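You operate a simulated robot arm through the tools that you are given. There is no shell and no other tool. Be economical: measure what you need, move in short steps, check, and stop when the job is done.

You are at the controls of a simulated two-armed robot. One attempt, no reset.

Task
Pick up the red t key with one hand, pass it to the other hand and put it on the slot 93 of the blue rack. Take the dented steel cup and put it on the slot 95 of the blue rack. Take the round block from the steel bench top behind the trays and put it on the top of the wooden bench. Open the hex nuts drawer, put the black nut from the inside of the hex nuts drawer on the orange flat box and shut the drawer again. Put the small brass cup from the machine end of the tool bench in the inside of the rinse tray. Open the bolts drawer, put the gold bolt on the machine end of the tool bench away in the inside of the bolts drawer, then shut the drawer. The order is free. Set down upright: gold bolt.

It is judged by the outcome, as a careful person would: the job done as asked, and still so three seconds after it is handed in. It fails if anything else is knocked over, pushed out of place, dropped, spilled or broken.

Robot
Two 7-joint arms with two-finger parallel grippers on one trunk, on a base that drives. Base frame: it is fixed to the floor where the robot stands at the start and does not move with it; the origin is under the middle of the robot, x ahead of it, y to its left, z up; the surface under the hand at the start is at about z = 0.8. Units: m, degrees, N and s.
The left shoulder is at the start at [0.07, 0.13, 1.187], the right one opposite. With the tool pointing down near the work surface each hand reaches from about 0.1 to 0.5 m from the robot's upright axis, wherever it stands, measured 20 degrees to its own side. Places, roughly: SLOT 93 of the blue rack (18x20 cm) [2.74, -3.8, 0.8]; SLOT 95 of the blue rack (18x20 cm) [2.44, -3.8, 1.16]; black nut (4x3x2 cm) [1.1, -3.8, 0.2]; bolts drawer [1.1, -3.7, 0.6]; dented steel cup (5x5x4 cm) [0.5, 0.1, 0.8]; gold bolt (4x4x6 cm) [0.3, -3.7, 0.9]; hex nuts drawer [1.1, -3.7, 0.2]; inside of the bolts drawer [1.1, -3.9, 0.6]; inside of the rinse tray [-3.6, -4, 0.9]; orange flat box [4, -0.75, 0.75]; red t key (10x4x12 cm) [0.5, -0.2, 0.9]; round block [1, -0.75, 0.75]; small brass cup (5x5x4 cm) [-1, -3.7, 0.9]; top of the wooden bench [2.6, 3.6, 0.8]. Payload 1.57 kg a hand.
The tool frame of a hand sits at the grasp point between the pads (the TCP): z along the fingers, y along the line on which they close. The tips reach 0.03 m beyond it. The gripper opens to 0.08 m. The fingers are 0.017 m wide and 0.012 m thick; the gripper's body (0.04 by 0.082 m) begins 0.08 m behind the TCP.
Orientation is that of the tool frame in the base frame, as a unit quaternion [x, y, z, w]. With the fingers straight down and closing along the base's y, the tool's x points along the base's -x, its y along +y and its z along -z.

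Tools
- The arms move only by the tool send_rows. It takes "left_rows", "right_rows" or both (then of equal length, played together; a hand with none holds still); each is text: rows parted by semicolons, each of 7 numbers parted by spaces: the shift along the tool's x, y, z in units of 40 mm (1.0 is 40 mm), then the turn, a rotation vector about the tool's x, y, z in units of 4 degrees (1.0 is 4 degrees), then the gripper command, from -1 (fully open) to 1 (shut), values between in proportion. In form: x y z ax ay az grip; .... A call has 1 to 20 rows; each row shifts and turns the commanded pose from where the row before left it, along the tool's axes as they then stand. A call with a number of a shift or a turn outside -1 to 1 is refused whole. A row lasts 0.2 s, in which the tool goes at most 0.05 m and 8.6 degrees; a call with a longer step from one row to the next is refused whole, and so is a gripper value outside its range. A pose out of reach is approached as far as the arm can. The call stops where the force on the tool passes 40 N (or 10 N more than at its start, if that is more) or the arm is blocked; 0.2 s more then pass. Each finger travels about 0.108 m/s and halts on what it meets, pressing with about 26 N; the grip force reading is that of the motor and also rises with nothing between the fingers. The clock runs only during rows and for 0.2 s after the last one: add rows that do not move to give the fingers time. It gives the time, the measured TCP pose, the force on the tool (base axes), the opening and the grip force at its end, in the units of the frame above (readings bear some noise), with the torque about the TCP (base axes, N m) and any sound that the robot's microphone picked up.
- Cameras (640 x 400 px; columns grow to the right, rows downward): "scene" is now at [0.1215, -0.0089, 1.3968]; the picture's right is [-0.17, -0.99, 0.00], its down [-0.74, 0.12, -0.66] and it looks along [0.65, -0.11, -0.75] (base axes); focal length 270 px, centre (320, 200). "left" rides on the left gripper at [0.072, 0.007, -0.122] in its tool frame; the picture's right is [-0.09, 1.00, 0.00], its down [-0.84, -0.08, -0.54] and it looks along [-0.54, -0.05, 0.84] (tool axes); focal length 238 px, centre (320, 200). "right" rides on the right gripper at [0.072, -0.007, -0.122] in its tool frame; the picture's right is [0.09, 1.00, 0.00], its down [-0.84, 0.08, -0.54] and it looks along [-0.54, 0.05, 0.84] (tool axes); focal length 238 px, centre (320, 200). There is no depth. A picture from a camera that has moved, and an enlarged one, comes with that camera's place and axes in the base frame and with its lens. The place of the scene camera against the robot may be out by one fixed shift of up to 0.012 m in any direction.
- camera(camera): a new picture of that camera. It takes no simulated time.
- raise_lower(by): slides the trunk up (or, below 0, down) by that many m; the arms and the scene camera ride with it, the base frame stays. It gives what a move gives, with no picture.
- roll_base(legs): drives the robot by 1 to 6 legs, each [ahead, left, turn to the left] in m, m and degrees, along the robot's own axes; the way and the turn of a leg run together, so that a leg with both is an arc; at most 1.5 m and 180 degrees a leg. The arms and the cameras ride along, it lands a little off, and it stops where it bumps. It gives what a move gives.
- turn_head(pan, tilt): turns the head with the scene camera to pan (to the left, within 86 degrees either way) and tilt (down, from -29 to 69), counted from straight ahead of the robot. It gives what a move gives.
- zoom(camera, box): a new picture of the part [left, top, right, bottom] of that camera's present view, enlarged. It takes no simulated time.
- hand_in(): hands the job in; it is judged then, once.

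Work in short steps. Places have to be worked out from the pictures, the camera data and where the tool is seen: move nearer, look again, correct. Check each grasp and each placing, and mend what went wrong. You have 493 turns and 244 pictures in all, those below and enlarged ones among them. Open the grippers and draw the arms clear of the work before you hand the job in, unless the task says otherwise; then end with one line.

The tools are called after ">>>" by a JSON object that holds its "method" and its "body". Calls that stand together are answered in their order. send_rows: Moves the arms, as the interface text tells. Its arguments: {"type":"object","properties":{"left_rows":{"type":"string"},"right_rows":{"type":"string"}},"required":[]} The other tools are called the same way: raise_lower (by) slides the trunk up or down; roll_base (legs) drives the base; turn_head (pan, tilt) turns the head that bears the scene camera; camera (camera) takes a picture; zoom (camera, box) takes an enlarged picture of a part of a camera's view; hand_in () hands the job in.

At the start:

```text
clock: 0.0
left_eef_pos: [0.4114, 0.095, 1.0554]
left_ee_rot: [0.0, 1.0, 0.0, -0.001]
left_ft_force: [-0.5, -0.4, -0.3]
left_torque: [0.03, 0.03, 0.01]
left_width: 0.0798
left_grip_force: 0.1
right_eef_pos: [0.3504, -0.145, 1.0524]
right_ee_rot: [0.0, 1.0, 0.001, 0.0]
right_ft_force: [-0.1, -0.5, -0.4]
right_torque: [-0.02, -0.03, 0.02]
right_width: 0.0802
right_grip_force: 0.1
trunk travel left (down, up): [-0.825, 0.115]
robot x, y, heading: [0.0037, -0.0024, 0.1]
head pan, tilt: [-9.5, 48.6]
```

scene: 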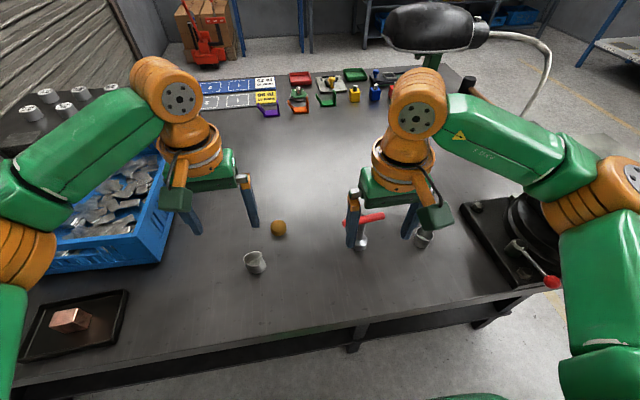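
right: 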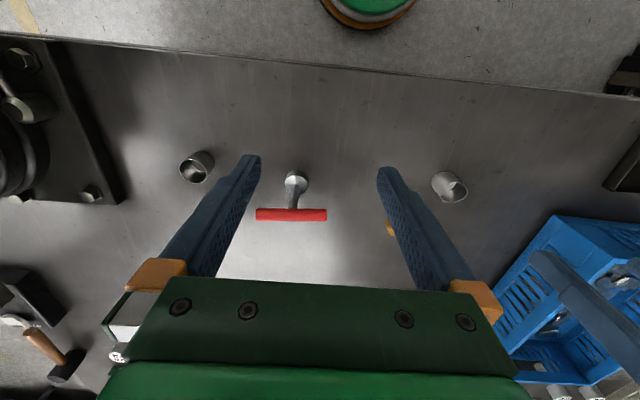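
left: 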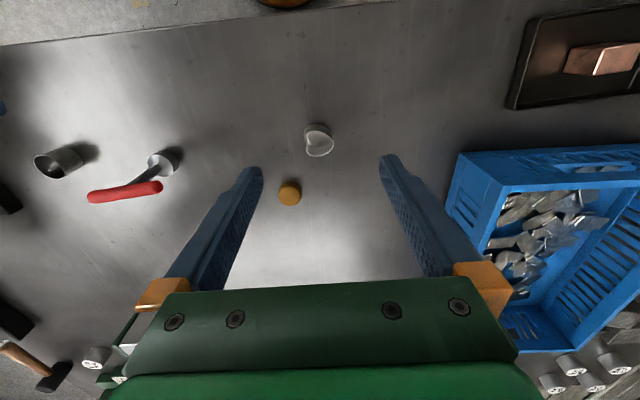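

I'll look closer at the table objects to tell the dented cup and the T key apart.

>>> {"method": "zoom", "body": {"camera": "scene", "box": [220, 190, 460, 290]}}

>>> {"method": "zoom", "body": {"camera": "right", "box": [160, 130, 480, 280]}}

>>> {"method": "zoom", "body": {"camera": "left", "box": [20, 110, 400, 220]}}

```text
2.67 times, centred on (340, 240) of scene
camera zoom: at [0.1215, -0.0089, 1.3968], right [-0.17, -0.99, 0.0], down [-0.74, 0.12, -0.66], along [0.65, -0.11, -0.75], focal length 719 px, centre (267, 93)
```

zoom: 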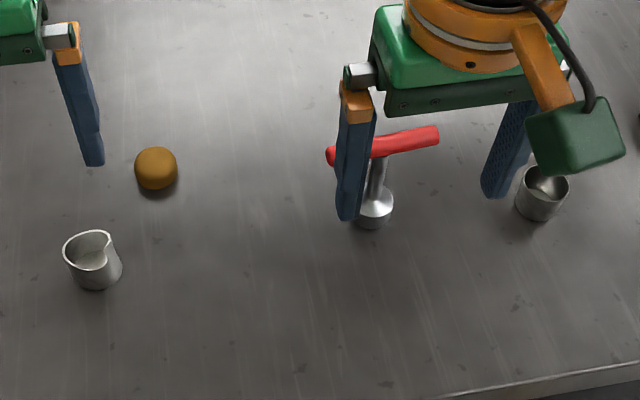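

```text
2.00 times, centred on (320, 205) of right
camera zoom: at [0.2778, -0.151, 1.1745], right [-0.09, 1.0, 0.0], down [0.84, 0.08, 0.54], along [0.54, 0.05, -0.84], focal length 477 px, centre (320, 190)
```

zoom: 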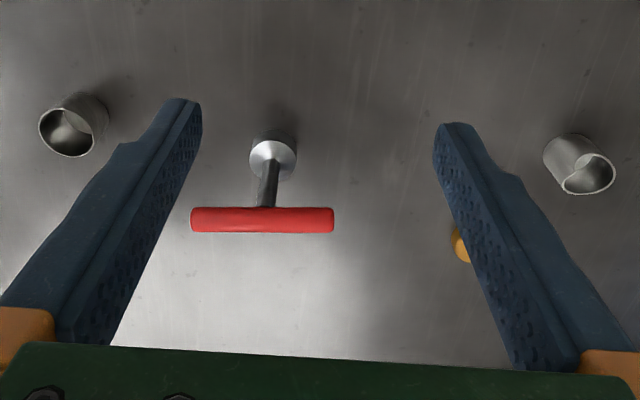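

```text
1.68 times, centred on (210, 165) of left
camera zoom: at [0.3393, 0.1013, 1.1773], right [0.09, 1.0, 0.0], down [0.84, -0.08, 0.54], along [0.54, -0.05, -0.84], focal length 401 px, centre (505, 259)
```

zoom: 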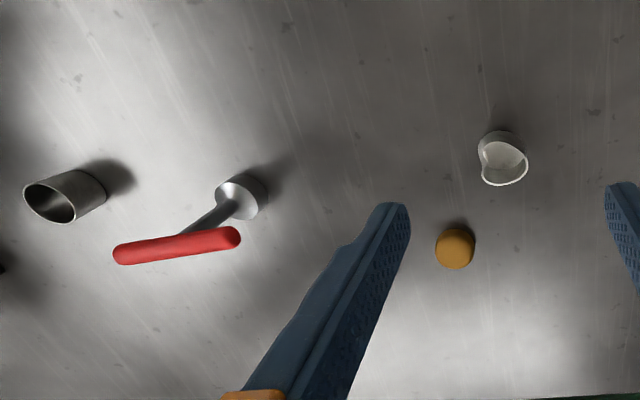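

The left cup (0.46, 0.09) is the dented one; the T key stands at about (0.476, -0.173), with its handle along y at z≈0.91. I'll survey the room before moving.

>>> {"method": "turn_head", "body": {"pan": -60, "tilt": 15}}

>>> {"method": "camera", "body": {"camera": "scene"}}

>>> {"method": "turn_head", "body": {"pan": 0, "tilt": 15}}

>>> {"method": "camera", "body": {"camera": "scene"}}

>>> {"method": "turn_head", "body": {"pan": 70, "tilt": 15}}

>>> {"method": "camera", "body": {"camera": "scene"}}

```text
clock: 1.2
left_eef_pos: [0.4109, 0.0949, 1.055]
left_ee_rot: [-0.002, 1.0, 0.0, -0.001]
left_ft_force: [0.1, -0.2, -0.2]
left_torque: [0.0, -0.03, 0.03]
left_width: 0.0797
left_grip_force: 0.0
right_eef_pos: [0.3502, -0.1445, 1.0519]
right_ee_rot: [0.0, 1.0, 0.0, 0.001]
right_ft_force: [0.0, 0.2, -0.1]
right_torque: [-0.03, 0.03, -0.03]
right_width: 0.0801
right_grip_force: 0.0
trunk travel left (down, up): [-0.825, 0.115]
robot x, y, heading: [0.0008, 0.0026, -0.1]
head pan, tilt: [-60.0, 15.0]
```

```text
237 pictures are left
camera scene: at [0.0911, -0.0767, 1.4486], right [-0.87, -0.5, 0.0], down [-0.13, 0.22, -0.97], along [0.48, -0.84, -0.26], focal length 270 px, centre (320, 200)
```

scene: 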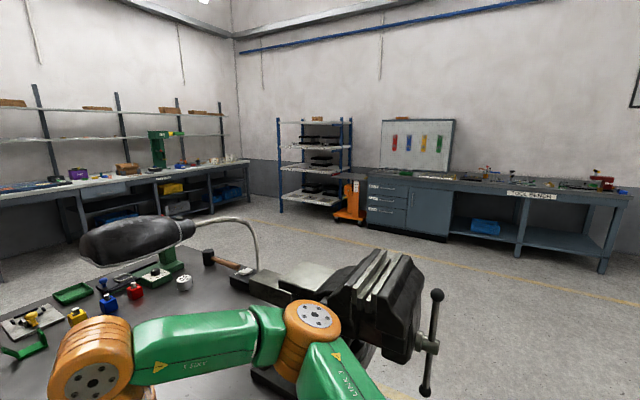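

```text
clock: 2.5
left_eef_pos: [0.4113, 0.0952, 1.056]
left_ee_rot: [-0.001, 1.0, 0.001, -0.001]
left_ft_force: [0.2, 0.2, 0.2]
left_torque: [0.04, -0.02, 0.01]
left_width: 0.08
left_grip_force: 0.1
right_eef_pos: [0.3482, -0.1453, 1.0519]
right_ee_rot: [0.001, 1.0, 0.001, 0.0]
right_ft_force: [-0.4, -0.4, -0.6]
right_torque: [0.01, 0.0, 0.01]
right_width: 0.0799
right_grip_force: 0.1
trunk travel left (down, up): [-0.825, 0.115]
robot x, y, heading: [0.0006, 0.0002, 0.0]
head pan, tilt: [0.0, 15.0]
```

```text
236 pictures are left
camera scene: at [0.1377, 0.0039, 1.4487], right [0.0, -1.0, 0.0], down [-0.26, 0.0, -0.97], along [0.97, 0.0, -0.26], focal length 270 px, centre (320, 200)
```

scene: 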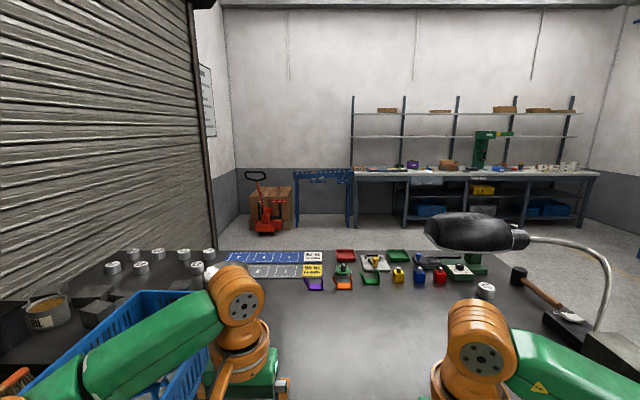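

```text
clock: 3.9
left_eef_pos: [0.4115, 0.095, 1.0568]
left_ee_rot: [0.0, 1.0, 0.001, -0.001]
left_ft_force: [0.5, 0.7, -0.1]
left_torque: [-0.03, -0.02, 0.01]
left_width: 0.0802
left_grip_force: 0.0
right_eef_pos: [0.35, -0.1446, 1.0525]
right_ee_rot: [-0.001, 1.0, 0.001, 0.0]
right_ft_force: [0.8, -0.6, -0.3]
right_torque: [-0.03, -0.01, -0.01]
right_width: 0.08
right_grip_force: 0.0
trunk travel left (down, up): [-0.825, 0.115]
robot x, y, heading: [-0.0045, 0.0001, 0.1]
head pan, tilt: [70.0, 15.0]
```

```text
235 pictures are left
camera scene: at [0.0763, 0.0918, 1.4487], right [0.94, -0.34, 0.0], down [-0.09, -0.24, -0.97], along [0.33, 0.91, -0.26], focal length 270 px, centre (320, 200)
```

scene: 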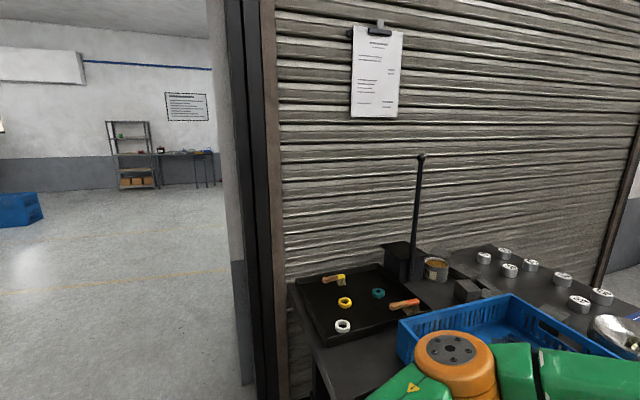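

The far trays and small blocks need a closer look, as does the far bench with the orange box.

>>> {"method": "turn_head", "body": {"pan": -10, "tilt": 20}}

>>> {"method": "zoom", "body": {"camera": "scene", "box": [210, 190, 450, 300]}}

>>> {"method": "zoom", "body": {"camera": "scene", "box": [290, 90, 530, 220]}}

```text
clock: 5.4
left_eef_pos: [0.4116, 0.0941, 1.0568]
left_ee_rot: [-0.001, 1.0, -0.001, -0.001]
left_ft_force: [-0.2, -0.7, -0.3]
left_torque: [-0.02, 0.01, -0.03]
left_width: 0.0799
left_grip_force: 0.2
right_eef_pos: [0.3492, -0.145, 1.0514]
right_ee_rot: [0.0, 1.0, 0.0, 0.001]
right_ft_force: [-0.1, 1.3, 0.1]
right_torque: [0.05, 0.04, 0.01]
right_width: 0.0802
right_grip_force: 0.0
trunk travel left (down, up): [-0.825, 0.115]
robot x, y, heading: [0.0012, -0.0008, -0.2]
head pan, tilt: [-10.0, 20.0]
```

```text
2.67 times, centred on (330, 245) of scene
camera zoom: at [0.136, -0.012, 1.4406], right [-0.17, -0.98, 0.0], down [-0.34, 0.06, -0.94], along [0.93, -0.16, -0.34], focal length 719 px, centre (293, 80)
```

zoom: 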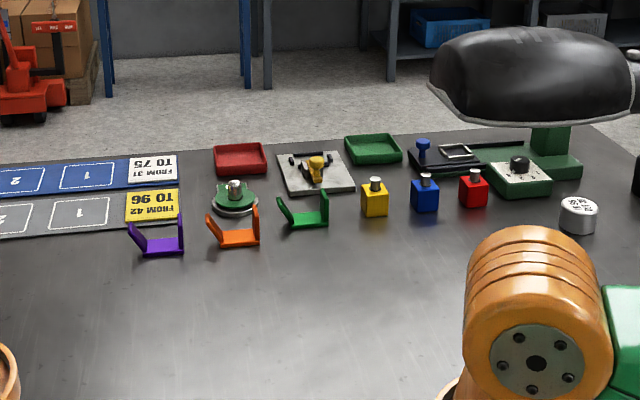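

```text
2.67 times, centred on (410, 155) of scene
camera zoom: at [0.136, -0.012, 1.4406], right [-0.17, -0.98, 0.0], down [-0.34, 0.06, -0.94], along [0.93, -0.16, -0.34], focal length 719 px, centre (80, 320)
```

zoom: 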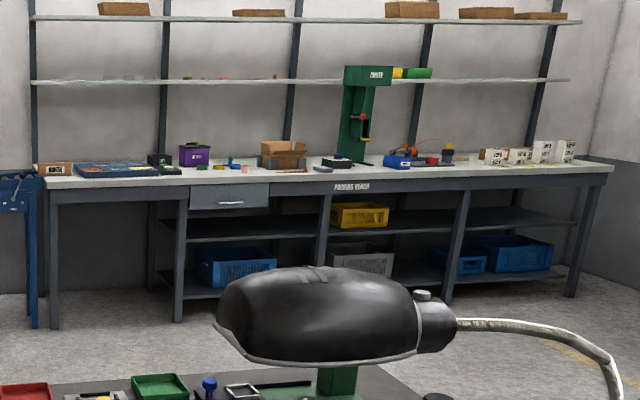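

I'll inspect the rack and the tool bench from here to plan grips.

>>> {"method": "turn_head", "body": {"pan": -65, "tilt": 10}}

>>> {"method": "zoom", "body": {"camera": "scene", "box": [200, 100, 360, 240]}}

>>> {"method": "zoom", "body": {"camera": "scene", "box": [330, 100, 640, 270]}}

```text
clock: 6.7
left_eef_pos: [0.4118, 0.0959, 1.0563]
left_ee_rot: [-0.001, 1.0, 0.0, -0.001]
left_ft_force: [0.1, -0.5, -0.6]
left_torque: [-0.03, 0.01, -0.02]
left_width: 0.08
left_grip_force: 0.0
right_eef_pos: [0.3502, -0.1446, 1.052]
right_ee_rot: [-0.001, 1.0, 0.0, -0.001]
right_ft_force: [0.1, -0.1, -0.1]
right_torque: [-0.01, 0.0, 0.03]
right_width: 0.0797
right_grip_force: 0.0
trunk travel left (down, up): [-0.825, 0.115]
robot x, y, heading: [0.0, -0.0033, 0.0]
head pan, tilt: [-65.0, 10.0]
```

```text
2.86 times, centred on (280, 170) of scene
camera zoom: at [0.0837, -0.0801, 1.4568], right [-0.91, -0.42, 0.0], down [-0.07, 0.16, -0.98], along [0.42, -0.89, -0.17], focal length 770 px, centre (434, 286)
```

zoom: 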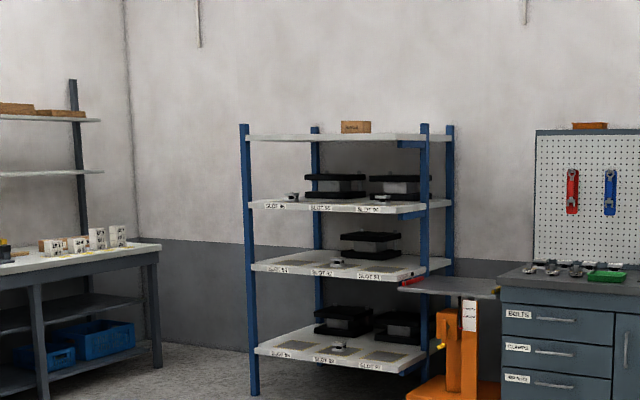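

```text
2.06 times, centred on (485, 185) of scene
camera zoom: at [0.0837, -0.0801, 1.4568], right [-0.91, -0.42, 0.0], down [-0.07, 0.16, -0.98], along [0.42, -0.89, -0.17], focal length 557 px, centre (-21, 231)
```

zoom: 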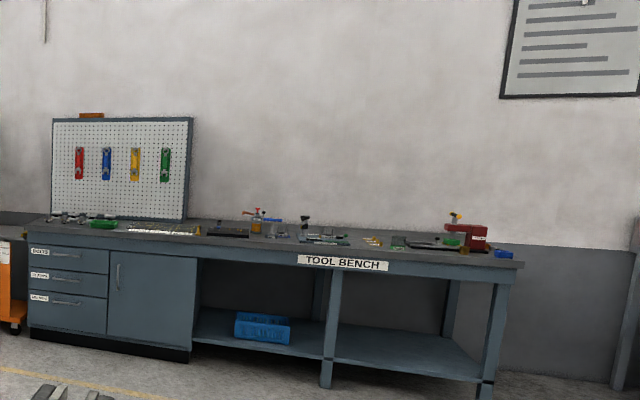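

The rack's shelves are about 0.36 m apart, so I'll grip the cup and key from a forward tilt. The right hand picks the T key from above, and the left takes it by the shaft. First the right hand goes over the key and starts the wrist roll.

>>> {"method": "send_rows", "body": {"right_rows": "-0.8 -0.175 0 0 0 0 -1;-0.8 -0.175 0 0 0 0 -1;-0.8 -0.175 0 0 0 0 -1;-0.725 -0.175 0 0 0 0 -1;0 0 0 0 0 -1 -1;0 0 0 0 0 -1 -1;0 0 0 0 0 -1 -1;0 0 0 0 0 -1 -1;0 0 0 0 0 -1 -1;0 0 0 0 0 -1 -1;0 0 0 0 0 -1 -1;0 0 0 0 0 -1 -1;0 0 0 0 0 -1 -1;0 0 0 0 0 -1 -1;0 0 0 0 0 -1 -1;0 0 0 0 0 -1 -1;0 0 0 0 0 -1 -1;0 0 0 0 0 -1 -1;0 0 0 0 0 -1 -1;0 0 0 0 0 -1 -1"}}

>>> {"method": "send_rows", "body": {"right_rows": "0 0 0 0 0 -1 -1;0 0 0 0 0 -1 -1;0 0 0 0 0 -1 -1;0 0 0 0 0 -1 -1;0 0 0 0 0 -1 -1;0 0 0 0 0 -1 -1;0 0 0 0 0 -1 -1;0 0 0 0 0 -0.4 -1;0 0 0 0 0 0 -1"}}

>>> {"method": "camera", "body": {"camera": "right"}}

>>> {"method": "turn_head", "body": {"pan": -9, "tilt": 48}}

>>> {"method": "camera", "body": {"camera": "scene"}}

```text
clock: 10.9
left_eef_pos: [0.4102, 0.0948, 1.0557]
left_ee_rot: [-0.001, 1.0, -0.001, -0.001]
left_ft_force: [0.4, 0.2, 0.1]
left_torque: [0.0, 0.01, 0.01]
left_width: 0.0802
left_grip_force: 0.1
right_eef_pos: [0.462, -0.1811, 1.0449]
right_ee_rot: [-0.174, 0.985, 0.001, 0.0]
right_ft_force: [-1.1, 1.2, -0.2]
right_torque: [-0.01, -0.03, 0.01]
right_width: 0.0799
right_grip_force: 0.1
right hand out of reach, approached as far as the arm can: row 8, 9, 10, 11, 12, 13, 14, 15, 16, 17, 18, 19, 20
trunk travel left (down, up): [-0.825, 0.115]
robot x, y, heading: [-0.0013, -0.002, 0.2]
head pan, tilt: [-65.0, 10.0]
```

```text
clock: 12.9
left_eef_pos: [0.4111, 0.0947, 1.0558]
left_ee_rot: [-0.001, 1.0, 0.0, 0.0]
left_ft_force: [0.2, -0.1, 0.0]
left_torque: [-0.02, 0.0, 0.0]
left_width: 0.08
left_grip_force: 0.1
right_eef_pos: [0.4509, -0.1875, 1.0378]
right_ee_rot: [-0.205, 0.979, 0.001, 0.001]
right_ft_force: [-0.2, -0.8, -0.5]
right_torque: [-0.01, -0.01, -0.02]
right_width: 0.08
right_grip_force: 0.1
right hand out of reach, approached as far as the arm can: row 1, 2, 3, 4, 5, 6, 7
trunk travel left (down, up): [-0.825, 0.115]
robot x, y, heading: [0.0011, -0.0026, 0.2]
head pan, tilt: [-65.0, 10.0]
```

```text
230 pictures are left
camera right: at [0.3875, -0.2219, 1.1603], right [-0.48, 0.88, 0.0], down [0.74, 0.4, 0.54], along [0.48, 0.26, -0.84], focal length 238 px, centre (320, 200)
```

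right: 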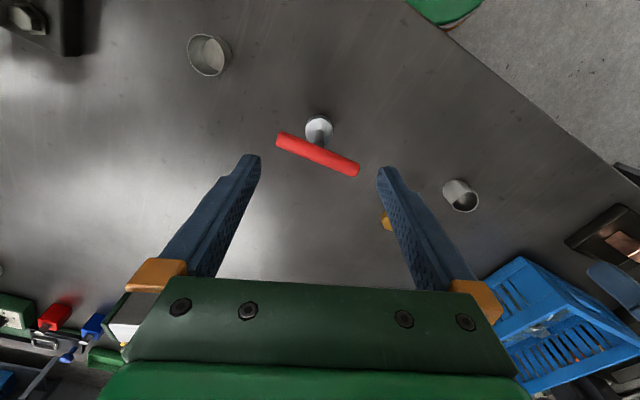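

```text
clock: 14.1
left_eef_pos: [0.4118, 0.0951, 1.0559]
left_ee_rot: [-0.001, 1.0, 0.0, -0.001]
left_ft_force: [-0.8, 0.0, -0.5]
left_torque: [0.01, 0.01, 0.0]
left_width: 0.0798
left_grip_force: 0.1
right_eef_pos: [0.4516, -0.1877, 1.0367]
right_ee_rot: [-0.205, 0.979, 0.001, 0.001]
right_ft_force: [0.7, -0.2, 0.0]
right_torque: [0.03, -0.03, 0.03]
right_width: 0.0798
right_grip_force: 0.1
trunk travel left (down, up): [-0.825, 0.115]
robot x, y, heading: [0.0005, -0.0038, -0.1]
head pan, tilt: [-9.0, 48.0]
```

```text
229 pictures are left
camera scene: at [0.1222, -0.0084, 1.3977], right [-0.16, -0.99, 0.0], down [-0.73, 0.12, -0.67], along [0.66, -0.11, -0.74], focal length 270 px, centre (320, 200)
```

scene: 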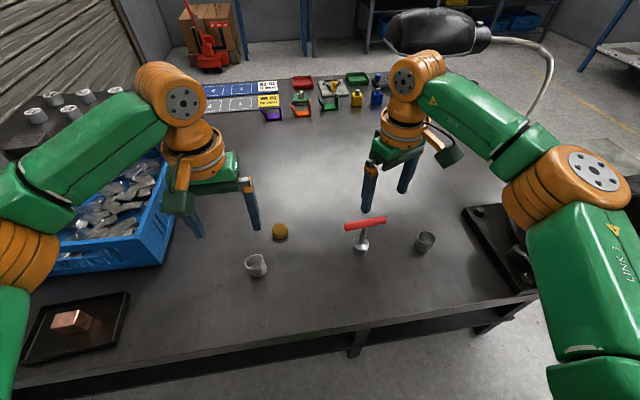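

The roll hit a limit near -24°. I'll roll the other way instead.

>>> {"method": "send_rows", "body": {"right_rows": "0 0 0 0 0 1 -1;0 0 0 0 0 1 -1;0 0 0 0 0 1 -1;0 0 0 0 0 1 -1;0 0 0 0 0 1 -1;0 0 0 0 0 1 -1;0 0 0 0 0 1 -1;0 0 0 0 0 1 -1;0 0 0 0 0 1 -1;0 0 0 0 0 1 -1;0 0 0 0 0 1 -1;0 0 0 0 0 1 -1;0 0 0 0 0 1 -1;0 0 0 0 0 1 -1;0 0 0 0 0 1 -1;0 0 0 0 0 1 -1;0 0 0 0 0 1 -1;0 0 0 0 0 1 -1;0 0 0 0 0 1 -1;0 0 0 0 0 1 -1"}}

```text
clock: 18.3
left_eef_pos: [0.4114, 0.0949, 1.0556]
left_ee_rot: [-0.001, 1.0, -0.001, -0.001]
left_ft_force: [-0.4, -0.1, 0.2]
left_torque: [0.01, 0.0, -0.03]
left_width: 0.0799
left_grip_force: 0.2
right_eef_pos: [0.4497, -0.1882, 1.038]
right_ee_rot: [0.461, 0.887, 0.001, 0.0]
right_ft_force: [0.0, 0.0, -0.3]
right_torque: [0.04, -0.02, 0.01]
right_width: 0.0798
right_grip_force: 0.1
trunk travel left (down, up): [-0.825, 0.115]
robot x, y, heading: [-0.0003, 0.0016, 0.2]
head pan, tilt: [-9.0, 48.0]
```

That direction works. I'll finish the roll to 86.5°, align over the handle, then look.

>>> {"method": "send_rows", "body": {"right_rows": "0 0 0 0 0 1 -1;0 0 0 0 0 1 -1;0 0 0 0 0 1 -1;0 0 0 0 0 1 -1;0 0 0 0 0 1 -1;0 0 0 0 0 1 -1;0 0 0 0 0 1 -1;0 0 0 0 0 0.9 -1;0.335 0.65 0 0 0 0 -1;0 0 0.6 0 0 0 -1;0 0 0 0 0 0 -1"}}

>>> {"method": "camera", "body": {"camera": "right"}}

>>> {"method": "zoom", "body": {"camera": "scene", "box": [320, 130, 480, 270]}}

>>> {"method": "zoom", "body": {"camera": "left", "box": [0, 90, 320, 260]}}

```text
clock: 20.7
left_eef_pos: [0.4107, 0.0943, 1.0566]
left_ee_rot: [-0.001, 1.0, 0.0, 0.0]
left_ft_force: [-0.5, -0.2, -0.3]
left_torque: [0.0, -0.02, -0.02]
left_width: 0.08
left_grip_force: 0.0
right_eef_pos: [0.4743, -0.1723, 1.0146]
right_ee_rot: [0.685, 0.728, 0.002, 0.0]
right_ft_force: [-0.9, -1.2, 0.1]
right_torque: [-0.01, -0.03, -0.01]
right_width: 0.0802
right_grip_force: 0.0
trunk travel left (down, up): [-0.825, 0.115]
robot x, y, heading: [-0.0028, -0.0014, -0.1]
head pan, tilt: [-9.0, 48.0]
```

```text
228 pictures are left
camera right: at [0.4636, -0.1011, 1.1361], right [0.99, 0.15, 0.0], down [0.13, -0.83, 0.54], along [0.08, -0.53, -0.84], focal length 238 px, centre (320, 200)
```

right: 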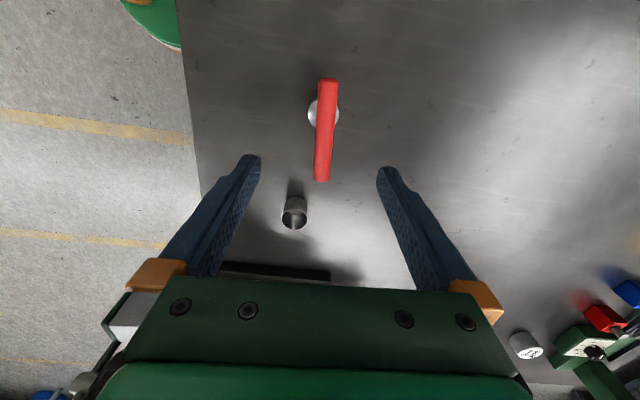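

```text
2.86 times, centred on (400, 200) of scene
camera zoom: at [0.1216, -0.0092, 1.3977], right [-0.16, -0.99, 0.0], down [-0.73, 0.12, -0.67], along [0.66, -0.1, -0.74], focal length 770 px, centre (91, 200)
```

zoom: 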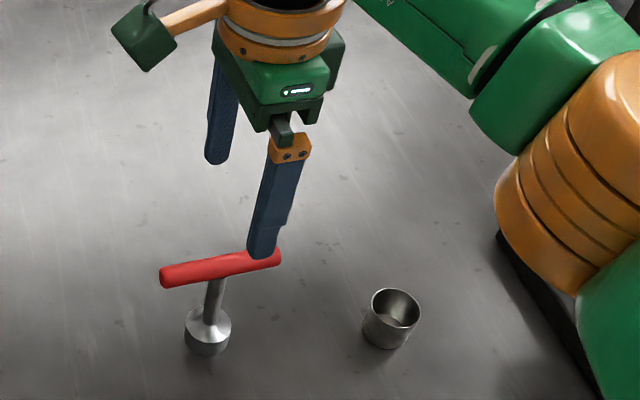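

```text
2.00 times, centred on (160, 175) of left
camera zoom: at [0.3388, 0.1006, 1.1775], right [0.09, 1.0, 0.0], down [0.84, -0.08, 0.54], along [0.54, -0.05, -0.84], focal length 477 px, centre (640, 250)
```

zoom: 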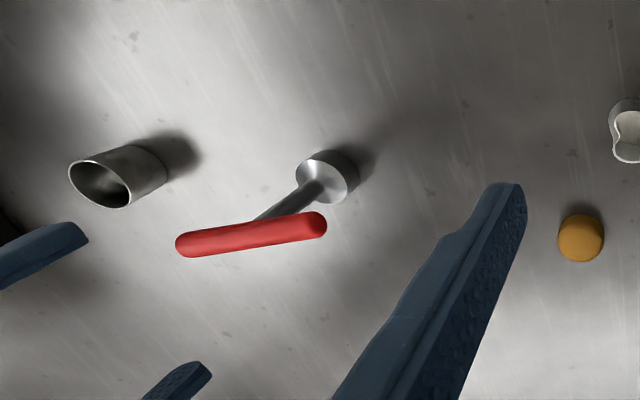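

The handle is centred at about (0.477, -0.172), z≈0.91, and the tool is aligned. I'll go down to TCP z≈0.93 and close.

>>> {"method": "send_rows", "body": {"right_rows": "0 0.05 0.8 0 0 0 -1;0 0 0.8 0 0 0 -1;0 0 0.5 0 0 0 -1;0 0 0 0 0 0 -1"}}

>>> {"method": "zoom", "body": {"camera": "left", "box": [0, 90, 320, 260]}}

>>> {"method": "camera", "body": {"camera": "right"}}

```text
clock: 21.7
left_eef_pos: [0.412, 0.0954, 1.0556]
left_ee_rot: [-0.002, 1.0, 0.0, -0.001]
left_ft_force: [-0.4, 0.3, 0.7]
left_torque: [-0.01, 0.06, 0.01]
left_width: 0.08
left_grip_force: 0.1
right_eef_pos: [0.4765, -0.1738, 0.9292]
right_ee_rot: [0.684, 0.729, 0.001, -0.001]
right_ft_force: [0.1, 0.7, 0.3]
right_torque: [0.01, 0.03, 0.03]
right_width: 0.0799
right_grip_force: 0.1
trunk travel left (down, up): [-0.825, 0.115]
robot x, y, heading: [0.0006, -0.0028, 0.2]
head pan, tilt: [-9.0, 48.0]
```

```text
2.00 times, centred on (160, 175) of left
camera zoom: at [0.3393, 0.1014, 1.1773], right [0.09, 1.0, 0.0], down [0.84, -0.08, 0.54], along [0.54, -0.05, -0.84], focal length 477 px, centre (640, 250)
```

zoom: 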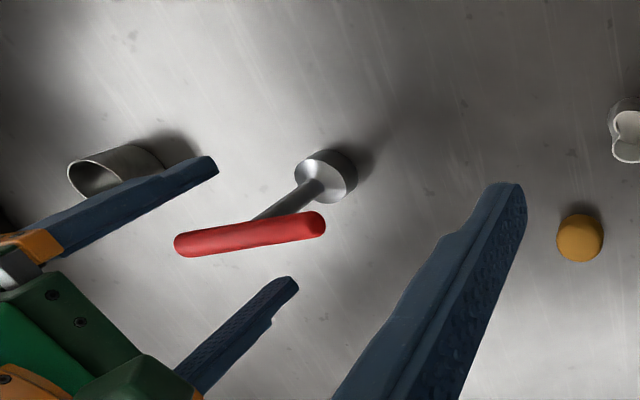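

```text
224 pictures are left
camera right: at [0.4652, -0.1015, 1.0519], right [0.99, 0.15, 0.0], down [0.13, -0.83, 0.54], along [0.08, -0.53, -0.84], focal length 238 px, centre (320, 200)
```

right: 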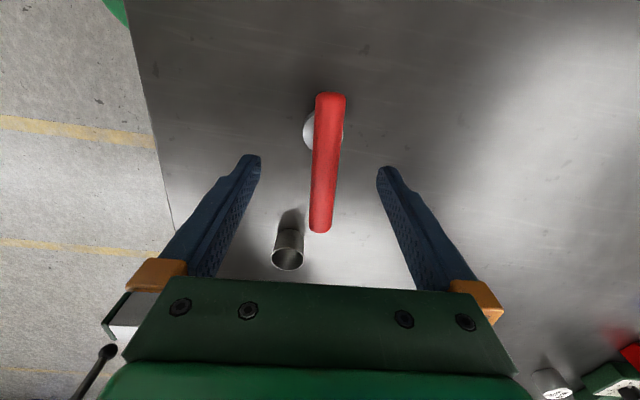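

Both cameras put the handle centre at z≈0.906 between the fingers. I'll lower 5 mm more and close.

>>> {"method": "send_rows", "body": {"right_rows": "0 0 0.12 0 0 0 -1;0 0 0 0 0 0 -0.3;0 0 0 0 0 0 0.3;0 0 0 0 0 0 1;0 0 0 0 0 0 1;0 0 0 0 0 0 1"}}

>>> {"method": "send_rows", "body": {"right_rows": "0 0 -0.3 0 0 0 1;0 0 -0.3 0 0 0 1;0 0 -0.4 0 0 0 1;0 0 0 0 0 0 1"}}

>>> {"method": "zoom", "body": {"camera": "left", "box": [0, 90, 320, 260]}}

```text
clock: 23.1
left_eef_pos: [0.412, 0.0948, 1.0562]
left_ee_rot: [-0.001, 1.0, -0.001, -0.001]
left_ft_force: [-0.6, -0.2, -0.2]
left_torque: [0.01, -0.01, -0.02]
left_width: 0.08
left_grip_force: 0.1
right_eef_pos: [0.4766, -0.1736, 0.9258]
right_ee_rot: [0.685, 0.729, 0.0, -0.001]
right_ft_force: [0.2, 0.0, 0.2]
right_torque: [0.05, -0.14, -0.07]
right_width: 0.0141
right_grip_force: 26.0
trunk travel left (down, up): [-0.825, 0.115]
robot x, y, heading: [-0.0003, -0.0064, 0.2]
head pan, tilt: [-9.0, 48.0]
```

```text
clock: 24.1
left_eef_pos: [0.4118, 0.0946, 1.0554]
left_ee_rot: [-0.001, 1.0, -0.001, -0.001]
left_ft_force: [-0.2, -1.1, 0.4]
left_torque: [-0.04, 0.0, 0.0]
left_width: 0.0799
left_grip_force: 0.0
right_eef_pos: [0.4802, -0.1715, 0.9653]
right_ee_rot: [0.684, 0.729, 0.0, -0.001]
right_ft_force: [0.7, 0.4, -1.9]
right_torque: [-0.02, 0.01, 0.04]
right_width: 0.017
right_grip_force: 26.2
trunk travel left (down, up): [-0.825, 0.115]
robot x, y, heading: [-0.001, 0.0021, -0.2]
head pan, tilt: [-9.0, 48.0]
```

```text
2.00 times, centred on (160, 175) of left
camera zoom: at [0.34, 0.1011, 1.1771], right [0.09, 1.0, 0.0], down [0.84, -0.08, 0.54], along [0.54, -0.05, -0.84], focal length 477 px, centre (640, 250)
```

zoom: 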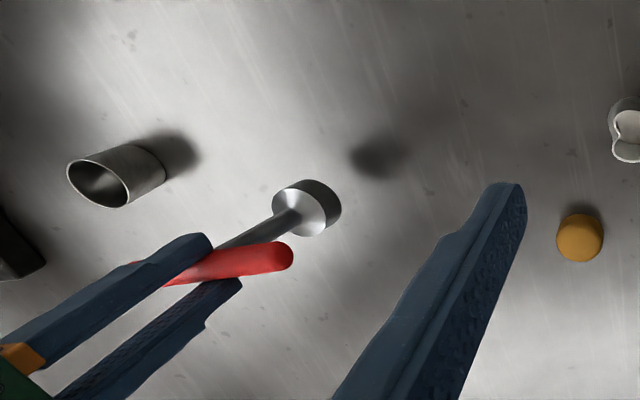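

The key is held (≈1.6 N extra). I'll raise it to the middle while the left hand tilts forward 60° to receive it.

>>> {"method": "send_rows", "body": {"right_rows": "0 0 -1 0 0 0 1;0 0 -1 0 0 0 1;0 0 -1 0 0 0 1;0.8 0 0 0 0 0 1;0.8 0 0 0 0 0 1;0.8 0 0 0 0 0 1;0 0 0 0 0 0 1;0 0 0 0 0 0 1;0 0 0 0 0 0 1;0 0 0 0 0 0 1;0 0 0 0 0 0 1;0 0 0 0 0 0 1;0 0 0 0 0 0 1;0 0 0 0 0 0 1;0 0 0 0 0 0 1;0 0 0 0 0 0 1;0 0 0 0 0 0 1;0 0 0 0 0 0 1;0 0 0 0 0 0 1;0 0 0 0 0 0 1", "left_rows": "0.5 1 0 0 0 0 -1;0.5 1 0 0 0 0 -1;0.5 0.5 0 0 0 0 -1;0.5 0.5 0 0 0 0 -1;0 0 0 0 -1 0 -1;0 0 0 0 -1 0 -1;0 0 0 0 -1 0 -1;0 0 0 0 -1 0 -1;0 0 0 0 -1 0 -1;0 0 0 0 -1 0 -1;0 0 0 0 -1 0 -1;0 0 0 0 -1 0 -1;0 0 0 0 -1 0 -1;0 0 0 0 -1 0 -1;0 0 0 0 -1 0 -1;0 0 0 0 -1 0 -1;0 0 0 0 -1 0 -1;0 0 0 0 -1 0 -1;0 0 0 0 -1 0 -1;0 0 0 0 0 0 -1"}}

>>> {"method": "camera", "body": {"camera": "left"}}

>>> {"method": "camera", "body": {"camera": "scene"}}

```text
clock: 28.3
left_eef_pos: [0.4166, 0.2394, 1.0709]
left_ee_rot: [-0.001, 0.867, 0.0, 0.499]
left_ft_force: [-0.1, -0.1, -0.4]
left_torque: [-0.04, -0.01, 0.01]
left_width: 0.0799
left_grip_force: 0.2
left hand out of reach, approached as far as the arm can: row 12, 13, 14, 15, 16, 17, 18, 19
right_eef_pos: [0.4667, -0.0798, 1.0845]
right_ee_rot: [0.684, 0.729, 0.001, 0.0]
right_ft_force: [-0.5, -0.7, -1.8]
right_torque: [-0.02, 0.02, 0.0]
right_width: 0.0172
right_grip_force: 26.3
right hand out of reach, approached as far as the arm can: row 6
trunk travel left (down, up): [-0.825, 0.115]
robot x, y, heading: [0.0008, -0.0012, -0.0]
head pan, tilt: [-9.0, 48.0]
```

```text
222 pictures are left
camera left: at [0.2745, 0.2451, 1.07], right [0.04, 1.0, 0.08], down [-0.05, -0.08, 1.0], along [1.0, -0.05, 0.05], focal length 238 px, centre (320, 200)
```

left: 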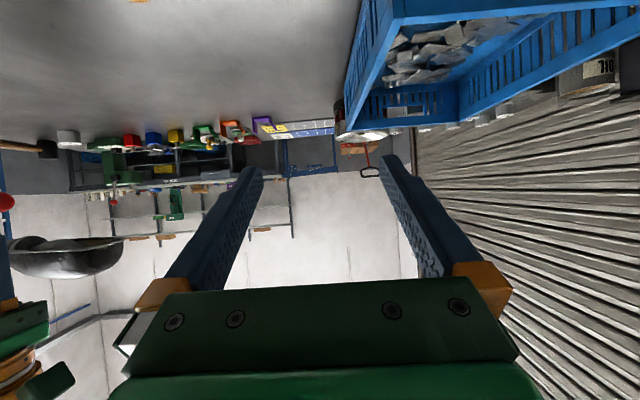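

```text
221 pictures are left
camera scene: at [0.1227, -0.0083, 1.3976], right [-0.16, -0.99, 0.0], down [-0.73, 0.12, -0.67], along [0.66, -0.1, -0.74], focal length 270 px, centre (320, 200)
```

scene: 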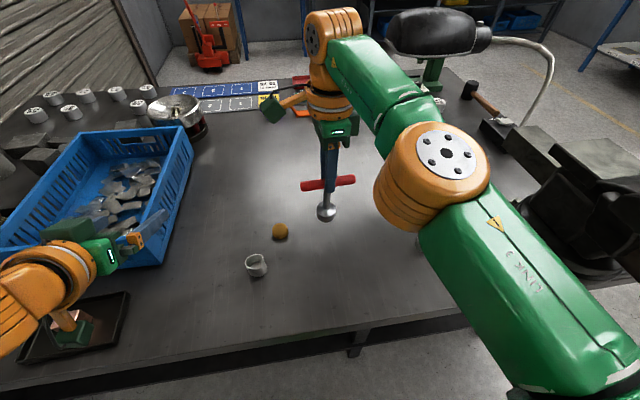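

The key hangs at about (0.467, -0.077). I'll bring the left hand in line behind it, stopping short, and look.

>>> {"method": "send_rows", "body": {"left_rows": "0 -0.9 -0.1 0 0 0 -1;0 -0.9 -0.1 0 0 0 -1;0 -0.9 0 0 0 0 -1;0 -0.9 0 0 0 0 -1;0 -0.9 0 0 0 0 -1;0 -0.9 0 0 0 0 -1;0.2 -0.9 0 0 0 0 -1;0.2 -0.9 0 0 0 0 -1;0.1 -0.6 0 0 0 0 -1;0 0 0 0 0 0 -1"}}

>>> {"method": "camera", "body": {"camera": "left"}}

>>> {"method": "camera", "body": {"camera": "scene"}}

```text
clock: 30.2
left_eef_pos: [0.4189, -0.0427, 1.0635]
left_ee_rot: [-0.011, 0.864, 0.007, 0.504]
left_ft_force: [-6.3, 22.2, 3.5]
left_torque: [0.04, -0.03, 0.44]
left_width: 0.0601
left_grip_force: 0.0
left hand out of reach, approached as far as the arm can: row 1, 2
right_eef_pos: [0.4674, -0.0904, 1.0819]
right_ee_rot: [0.69, 0.724, -0.006, 0.005]
right_ft_force: [6.9, -22.4, -5.3]
right_torque: [-0.62, -0.22, 0.4]
right_width: 0.0174
right_grip_force: 25.6
trunk travel left (down, up): [-0.825, 0.115]
robot x, y, heading: [-0.0006, -0.001, -0.2]
head pan, tilt: [-9.0, 48.0]
stopped in row 9 (right hand): the force on the tool passed its limit at 50 N (the readings are from after the stop); the commanded pose is now the measured one
```

```text
220 pictures are left
camera left: at [0.2772, -0.0408, 1.0607], right [0.02, 1.0, 0.08], down [-0.06, -0.08, 1.0], along [1.0, -0.02, 0.05], focal length 238 px, centre (320, 200)
```

left: 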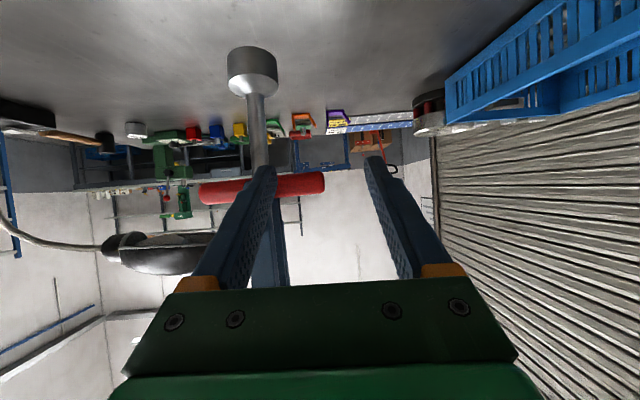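

```text
219 pictures are left
camera scene: at [0.1225, -0.0107, 1.3976], right [-0.16, -0.99, 0.0], down [-0.73, 0.12, -0.67], along [0.66, -0.1, -0.74], focal length 270 px, centre (320, 200)
```

scene: 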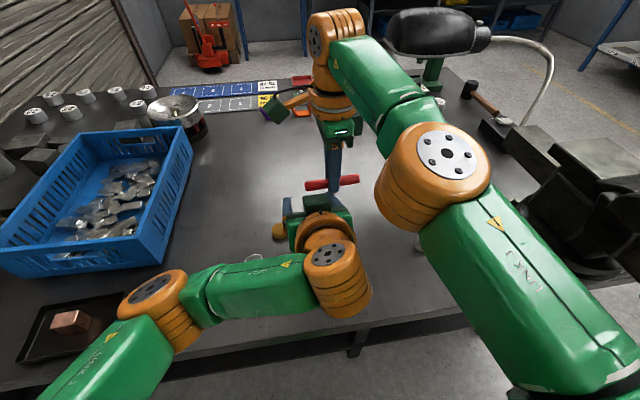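

The left finger touched the right fingertip because it came in too high. I'll back off to the left, go 3 cm lower so it passes below the right fingertips, then line up with the shaft.

>>> {"method": "send_rows", "body": {"left_rows": "0 0.8 0 0 0 0 -1;0.65 0 0.375 0 0 0 -1;0 0 0 0 0 0 -1;0 0 0 0 0 0 -1"}}

>>> {"method": "camera", "body": {"camera": "left"}}

```text
clock: 31.2
left_eef_pos: [0.4185, -0.0121, 1.0362]
left_ee_rot: [-0.009, 0.864, 0.003, 0.503]
left_ft_force: [-0.1, -0.1, -0.7]
left_torque: [0.01, 0.0, -0.03]
left_width: 0.0801
left_grip_force: 0.1
right_eef_pos: [0.4676, -0.0839, 1.0821]
right_ee_rot: [0.688, 0.726, -0.005, 0.003]
right_ft_force: [0.3, -0.6, -2.6]
right_torque: [-0.02, 0.06, -0.01]
right_width: 0.0173
right_grip_force: 25.5
trunk travel left (down, up): [-0.825, 0.115]
robot x, y, heading: [-0.0027, -0.0002, 0.2]
head pan, tilt: [-9.0, 48.0]
```

```text
218 pictures are left
camera left: at [0.2768, -0.0085, 1.0333], right [0.03, 1.0, 0.08], down [-0.06, -0.08, 1.0], along [1.0, -0.03, 0.05], focal length 238 px, centre (320, 200)
```

left: 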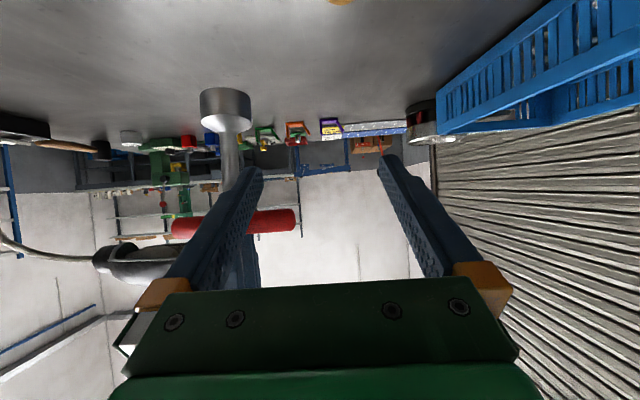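

Clearances look right now. I'll align in y with the shaft and check.

>>> {"method": "send_rows", "body": {"left_rows": "0 -0.925 0 0 0 0 -1;0 -0.925 0 0 0 0 -1;0 0 0 0 0 0 -1"}}

>>> {"method": "camera", "body": {"camera": "left"}}

```text
clock: 32.2
left_eef_pos: [0.4354, -0.0592, 1.0222]
left_ee_rot: [-0.014, 0.86, 0.045, 0.507]
left_ft_force: [0.2, -0.3, -0.8]
left_torque: [0.01, 0.0, -0.02]
left_width: 0.0801
left_grip_force: 0.1
right_eef_pos: [0.4676, -0.0849, 1.0818]
right_ee_rot: [0.688, 0.726, -0.004, 0.004]
right_ft_force: [0.5, -0.2, -2.5]
right_torque: [0.04, -0.01, 0.01]
right_width: 0.0171
right_grip_force: 26.1
trunk travel left (down, up): [-0.825, 0.115]
robot x, y, heading: [0.0029, 0.0054, 0.0]
head pan, tilt: [-9.0, 48.0]
stopped in row 3 (left hand): the arm was blocked; the commanded pose is now the measured one
```

```text
217 pictures are left
camera left: at [0.293, -0.0621, 1.0181], right [-0.03, 0.99, 0.14], down [-0.06, -0.15, 0.99], along [1.0, 0.02, 0.07], focal length 238 px, centre (320, 200)
```

left: 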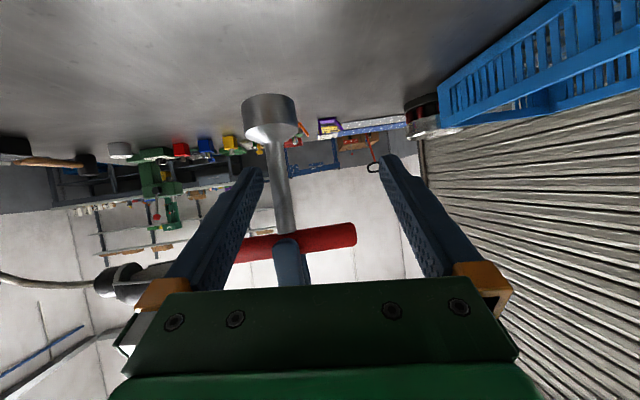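

The left arm can't reach across that far while pointing straight ahead. I'll back off and yaw the left hand about 35° to the right, which suits that arm better.

>>> {"method": "send_rows", "body": {"left_rows": "0 0.8 -0.5 0 0 0 -1;0 0.8 -0.2 0 0 0 -1;0 0.8 0 0 0 0 -1;0 0 0 0.84 0 0.485 -1;0 0 0 0.84 0 0.485 -1;0 0 0 0.84 0 0.485 -1;0 0 0 0.84 0 0.485 -1;0 0 0 0.84 0 0.485 -1;0 0 0 0.84 0 0.485 -1;0 0 0 0.84 0 0.485 -1;0 0 0 0.84 0 0.485 -1;0 0 0 0.84 0 0.485 -1;0 0 0 0 0 0 -1"}}

>>> {"method": "camera", "body": {"camera": "left"}}

>>> {"method": "camera", "body": {"camera": "scene"}}

```text
clock: 35.0
left_eef_pos: [0.4023, 0.0323, 1.0423]
left_ee_rot: [0.249, 0.834, -0.11, 0.48]
left_ft_force: [-0.4, -0.1, -0.6]
left_torque: [0.02, 0.03, 0.03]
left_width: 0.0801
left_grip_force: 0.1
right_eef_pos: [0.467, -0.0858, 1.0818]
right_ee_rot: [0.687, 0.727, -0.005, 0.003]
right_ft_force: [0.3, 1.4, -2.1]
right_torque: [-0.02, -0.02, 0.0]
right_width: 0.0175
right_grip_force: 25.7
trunk travel left (down, up): [-0.825, 0.115]
robot x, y, heading: [0.0022, 0.0017, 0.0]
head pan, tilt: [-9.0, 48.0]
```

```text
216 pictures are left
camera left: at [0.2838, 0.1104, 1.0429], right [0.55, 0.82, 0.13], down [-0.1, -0.1, 0.99], along [0.83, -0.56, 0.03], focal length 238 px, centre (320, 200)
```

left: 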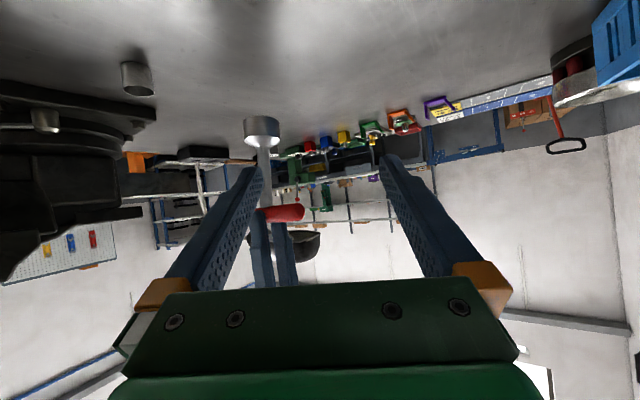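

```text
215 pictures are left
camera scene: at [0.1227, -0.0084, 1.3976], right [-0.16, -0.99, 0.0], down [-0.73, 0.12, -0.67], along [0.66, -0.1, -0.74], focal length 270 px, centre (320, 200)
```

scene: 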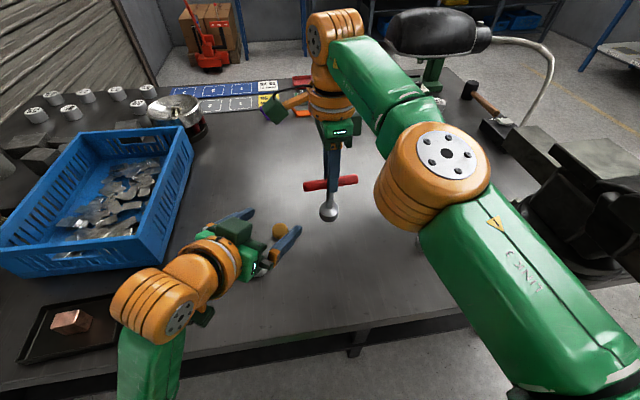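

I'll move to the pre-grasp 8 cm short of the shaft, along the left tool's new axis.

>>> {"method": "send_rows", "body": {"left_rows": "-0.45 -0.856 0.43 0 0 0 -1;-0.45 -0.856 0.43 0 0 0 -1;0 0 0 0 0 0 -1;0 0 0 0 0 0 -1"}}

>>> {"method": "camera", "body": {"camera": "left"}}

```text
clock: 36.0
left_eef_pos: [0.4086, -0.0525, 1.0516]
left_ee_rot: [0.247, 0.835, -0.109, 0.48]
left_ft_force: [-0.6, 1.1, 0.2]
left_torque: [-0.01, 0.02, 0.03]
left_width: 0.08
left_grip_force: 0.1
right_eef_pos: [0.4671, -0.084, 1.0826]
right_ee_rot: [0.688, 0.726, -0.005, 0.004]
right_ft_force: [1.0, -1.4, -2.8]
right_torque: [0.0, 0.0, 0.0]
right_width: 0.0174
right_grip_force: 26.5
trunk travel left (down, up): [-0.825, 0.115]
robot x, y, heading: [0.0008, -0.0005, 0.0]
head pan, tilt: [-9.0, 48.0]
```

```text
214 pictures are left
camera left: at [0.2905, 0.027, 1.0523], right [0.55, 0.82, 0.13], down [-0.1, -0.1, 0.99], along [0.83, -0.56, 0.03], focal length 238 px, centre (320, 200)
```

left: 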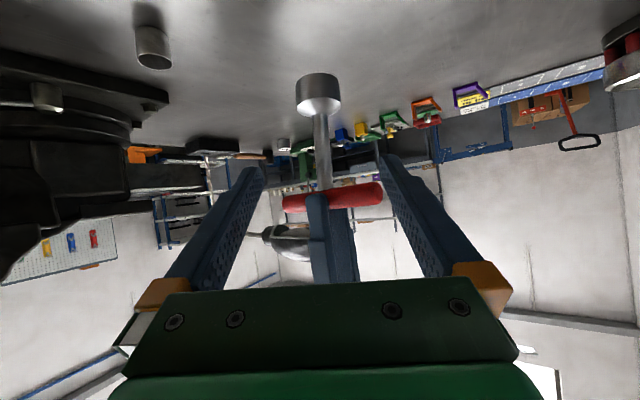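

The shaft is centred and the aim point falls mid-shaft. I'll advance 6.8 cm, then close.

>>> {"method": "send_rows", "body": {"left_rows": "0 0 0.6 0 0 0 -1;0 0 0.6 0 0 0 -1;0 0 0.5 0 0 0 -1;0 0 0 0 0 0 -1"}}

>>> {"method": "camera", "body": {"camera": "left"}}

```text
clock: 37.0
left_eef_pos: [0.4595, -0.0818, 1.0168]
left_ee_rot: [0.247, 0.834, -0.109, 0.48]
left_ft_force: [-0.6, 0.2, 0.8]
left_torque: [0.01, 0.01, -0.03]
left_width: 0.0799
left_grip_force: 0.0
right_eef_pos: [0.466, -0.0853, 1.0817]
right_ee_rot: [0.688, 0.726, -0.005, 0.003]
right_ft_force: [0.8, 0.0, -2.8]
right_torque: [0.01, -0.03, 0.0]
right_width: 0.0174
right_grip_force: 25.8
trunk travel left (down, up): [-0.825, 0.115]
robot x, y, heading: [0.0014, 0.0041, 0.1]
head pan, tilt: [-9.0, 48.0]
```

```text
213 pictures are left
camera left: at [0.3406, -0.0026, 1.018], right [0.55, 0.82, 0.13], down [-0.1, -0.1, 0.99], along [0.83, -0.56, 0.03], focal length 238 px, centre (320, 200)
```

left: 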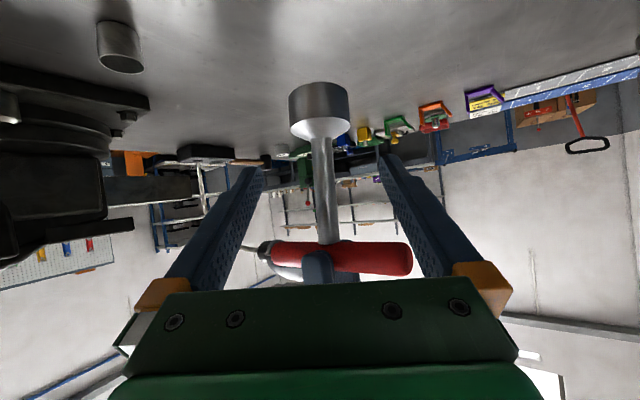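

The shaft sits between the left pads. I'll close the left hand.

>>> {"method": "send_rows", "body": {"left_rows": "0 0 0.1 0 0 0 -0.4;0 0 0 0 0 0 0.2;0 0 0 0 0 0 0.7;0 0 0 0 0 0 1;0 0 0 0 0 0 1;0 0 0 0 0 0 1"}}

>>> {"method": "camera", "body": {"camera": "left"}}

```text
clock: 38.4
left_eef_pos: [0.4622, -0.0807, 1.0151]
left_ee_rot: [0.247, 0.835, -0.109, 0.48]
left_ft_force: [14.3, 15.7, 1.4]
left_torque: [-0.26, 0.59, 0.18]
left_width: 0.0131
left_grip_force: 26.0
right_eef_pos: [0.4674, -0.0867, 1.0821]
right_ee_rot: [0.689, 0.725, -0.006, 0.004]
right_ft_force: [-14.4, -16.9, -4.2]
right_torque: [-0.79, 0.36, -0.06]
right_width: 0.0172
right_grip_force: 26.7
trunk travel left (down, up): [-0.825, 0.115]
robot x, y, heading: [0.0004, -0.0012, 0.1]
head pan, tilt: [-9.0, 48.0]
```

```text
212 pictures are left
camera left: at [0.344, -0.0036, 1.0158], right [0.55, 0.82, 0.13], down [-0.1, -0.1, 0.99], along [0.83, -0.56, 0.03], focal length 238 px, centre (320, 200)
```

left: 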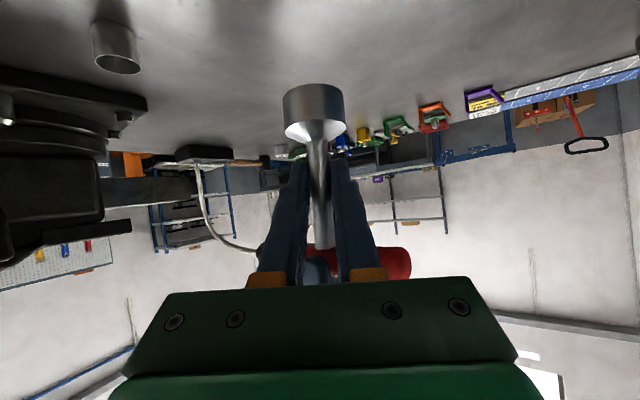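

The left hand has the shaft (13 mm). I'll open the right hand and lift it straight off.

>>> {"method": "send_rows", "body": {"right_rows": "0 0 0 0 0 0 0;0 0 0 0 0 0 -0.6;0 0 0 0 0 0 -1;0 0 0 0 0 0 -1;0 0 -0.6 0 0 0 -1;0 0 -0.8 0 0 0 -1;0 0 -0.8 0 0 0 -1;0 0 0 0 0 0 -1"}}

>>> {"method": "camera", "body": {"camera": "scene"}}

```text
clock: 40.2
left_eef_pos: [0.462, -0.0829, 1.0143]
left_ee_rot: [0.247, 0.835, -0.109, 0.479]
left_ft_force: [0.0, 0.0, 0.3]
left_torque: [0.0, 0.02, 0.0]
left_width: 0.0133
left_grip_force: 25.6
right_eef_pos: [0.4489, -0.0907, 1.1436]
right_ee_rot: [0.687, 0.726, -0.004, 0.003]
right_ft_force: [-0.4, 0.8, 0.6]
right_torque: [0.0, 0.01, 0.0]
right_width: 0.0802
right_grip_force: 0.1
right hand out of reach, approached as far as the arm can: row 5, 6, 7
trunk travel left (down, up): [-0.825, 0.115]
robot x, y, heading: [0.0017, 0.0017, -0.1]
head pan, tilt: [-9.0, 48.0]
```

```text
211 pictures are left
camera scene: at [0.1233, -0.0085, 1.3976], right [-0.16, -0.99, 0.0], down [-0.73, 0.12, -0.67], along [0.66, -0.1, -0.74], focal length 270 px, centre (320, 200)
```

scene: 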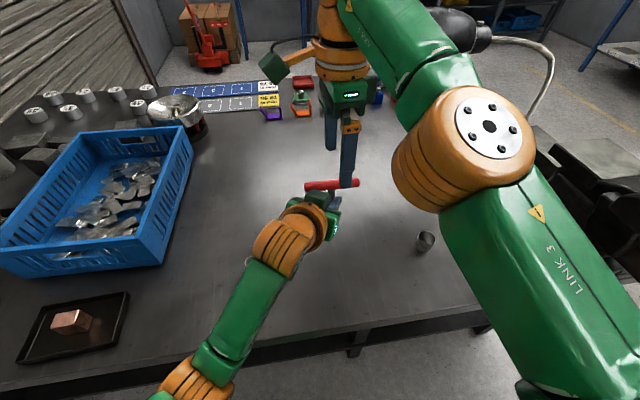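

I'll check the key in the left hand and the right hand's clearance.

>>> {"method": "camera", "body": {"camera": "left"}}

>>> {"method": "zoom", "body": {"camera": "scene", "box": [260, 80, 400, 260]}}

```text
210 pictures are left
camera left: at [0.3441, -0.0042, 1.0157], right [0.55, 0.82, 0.13], down [-0.1, -0.1, 0.99], along [0.83, -0.56, 0.03], focal length 238 px, centre (320, 200)
```

left: 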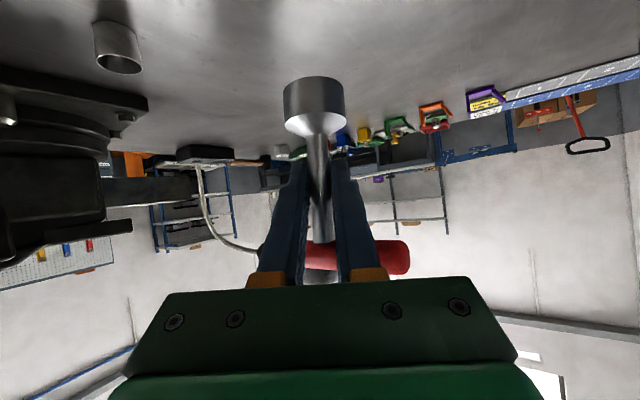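

```text
2.22 times, centred on (330, 170) of scene
camera zoom: at [0.1233, -0.0085, 1.3976], right [-0.16, -0.99, 0.0], down [-0.73, 0.12, -0.67], along [0.66, -0.1, -0.74], focal length 599 px, centre (298, 267)
```

zoom: 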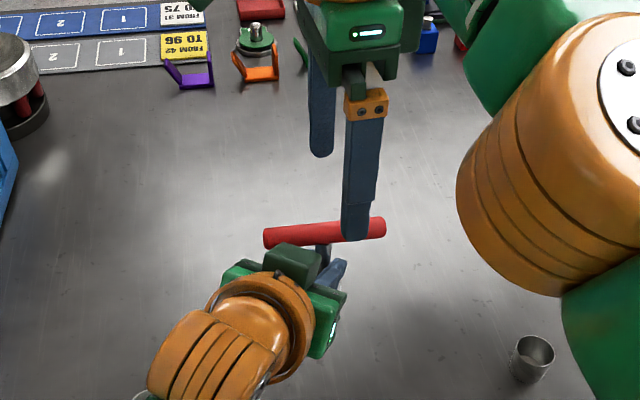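

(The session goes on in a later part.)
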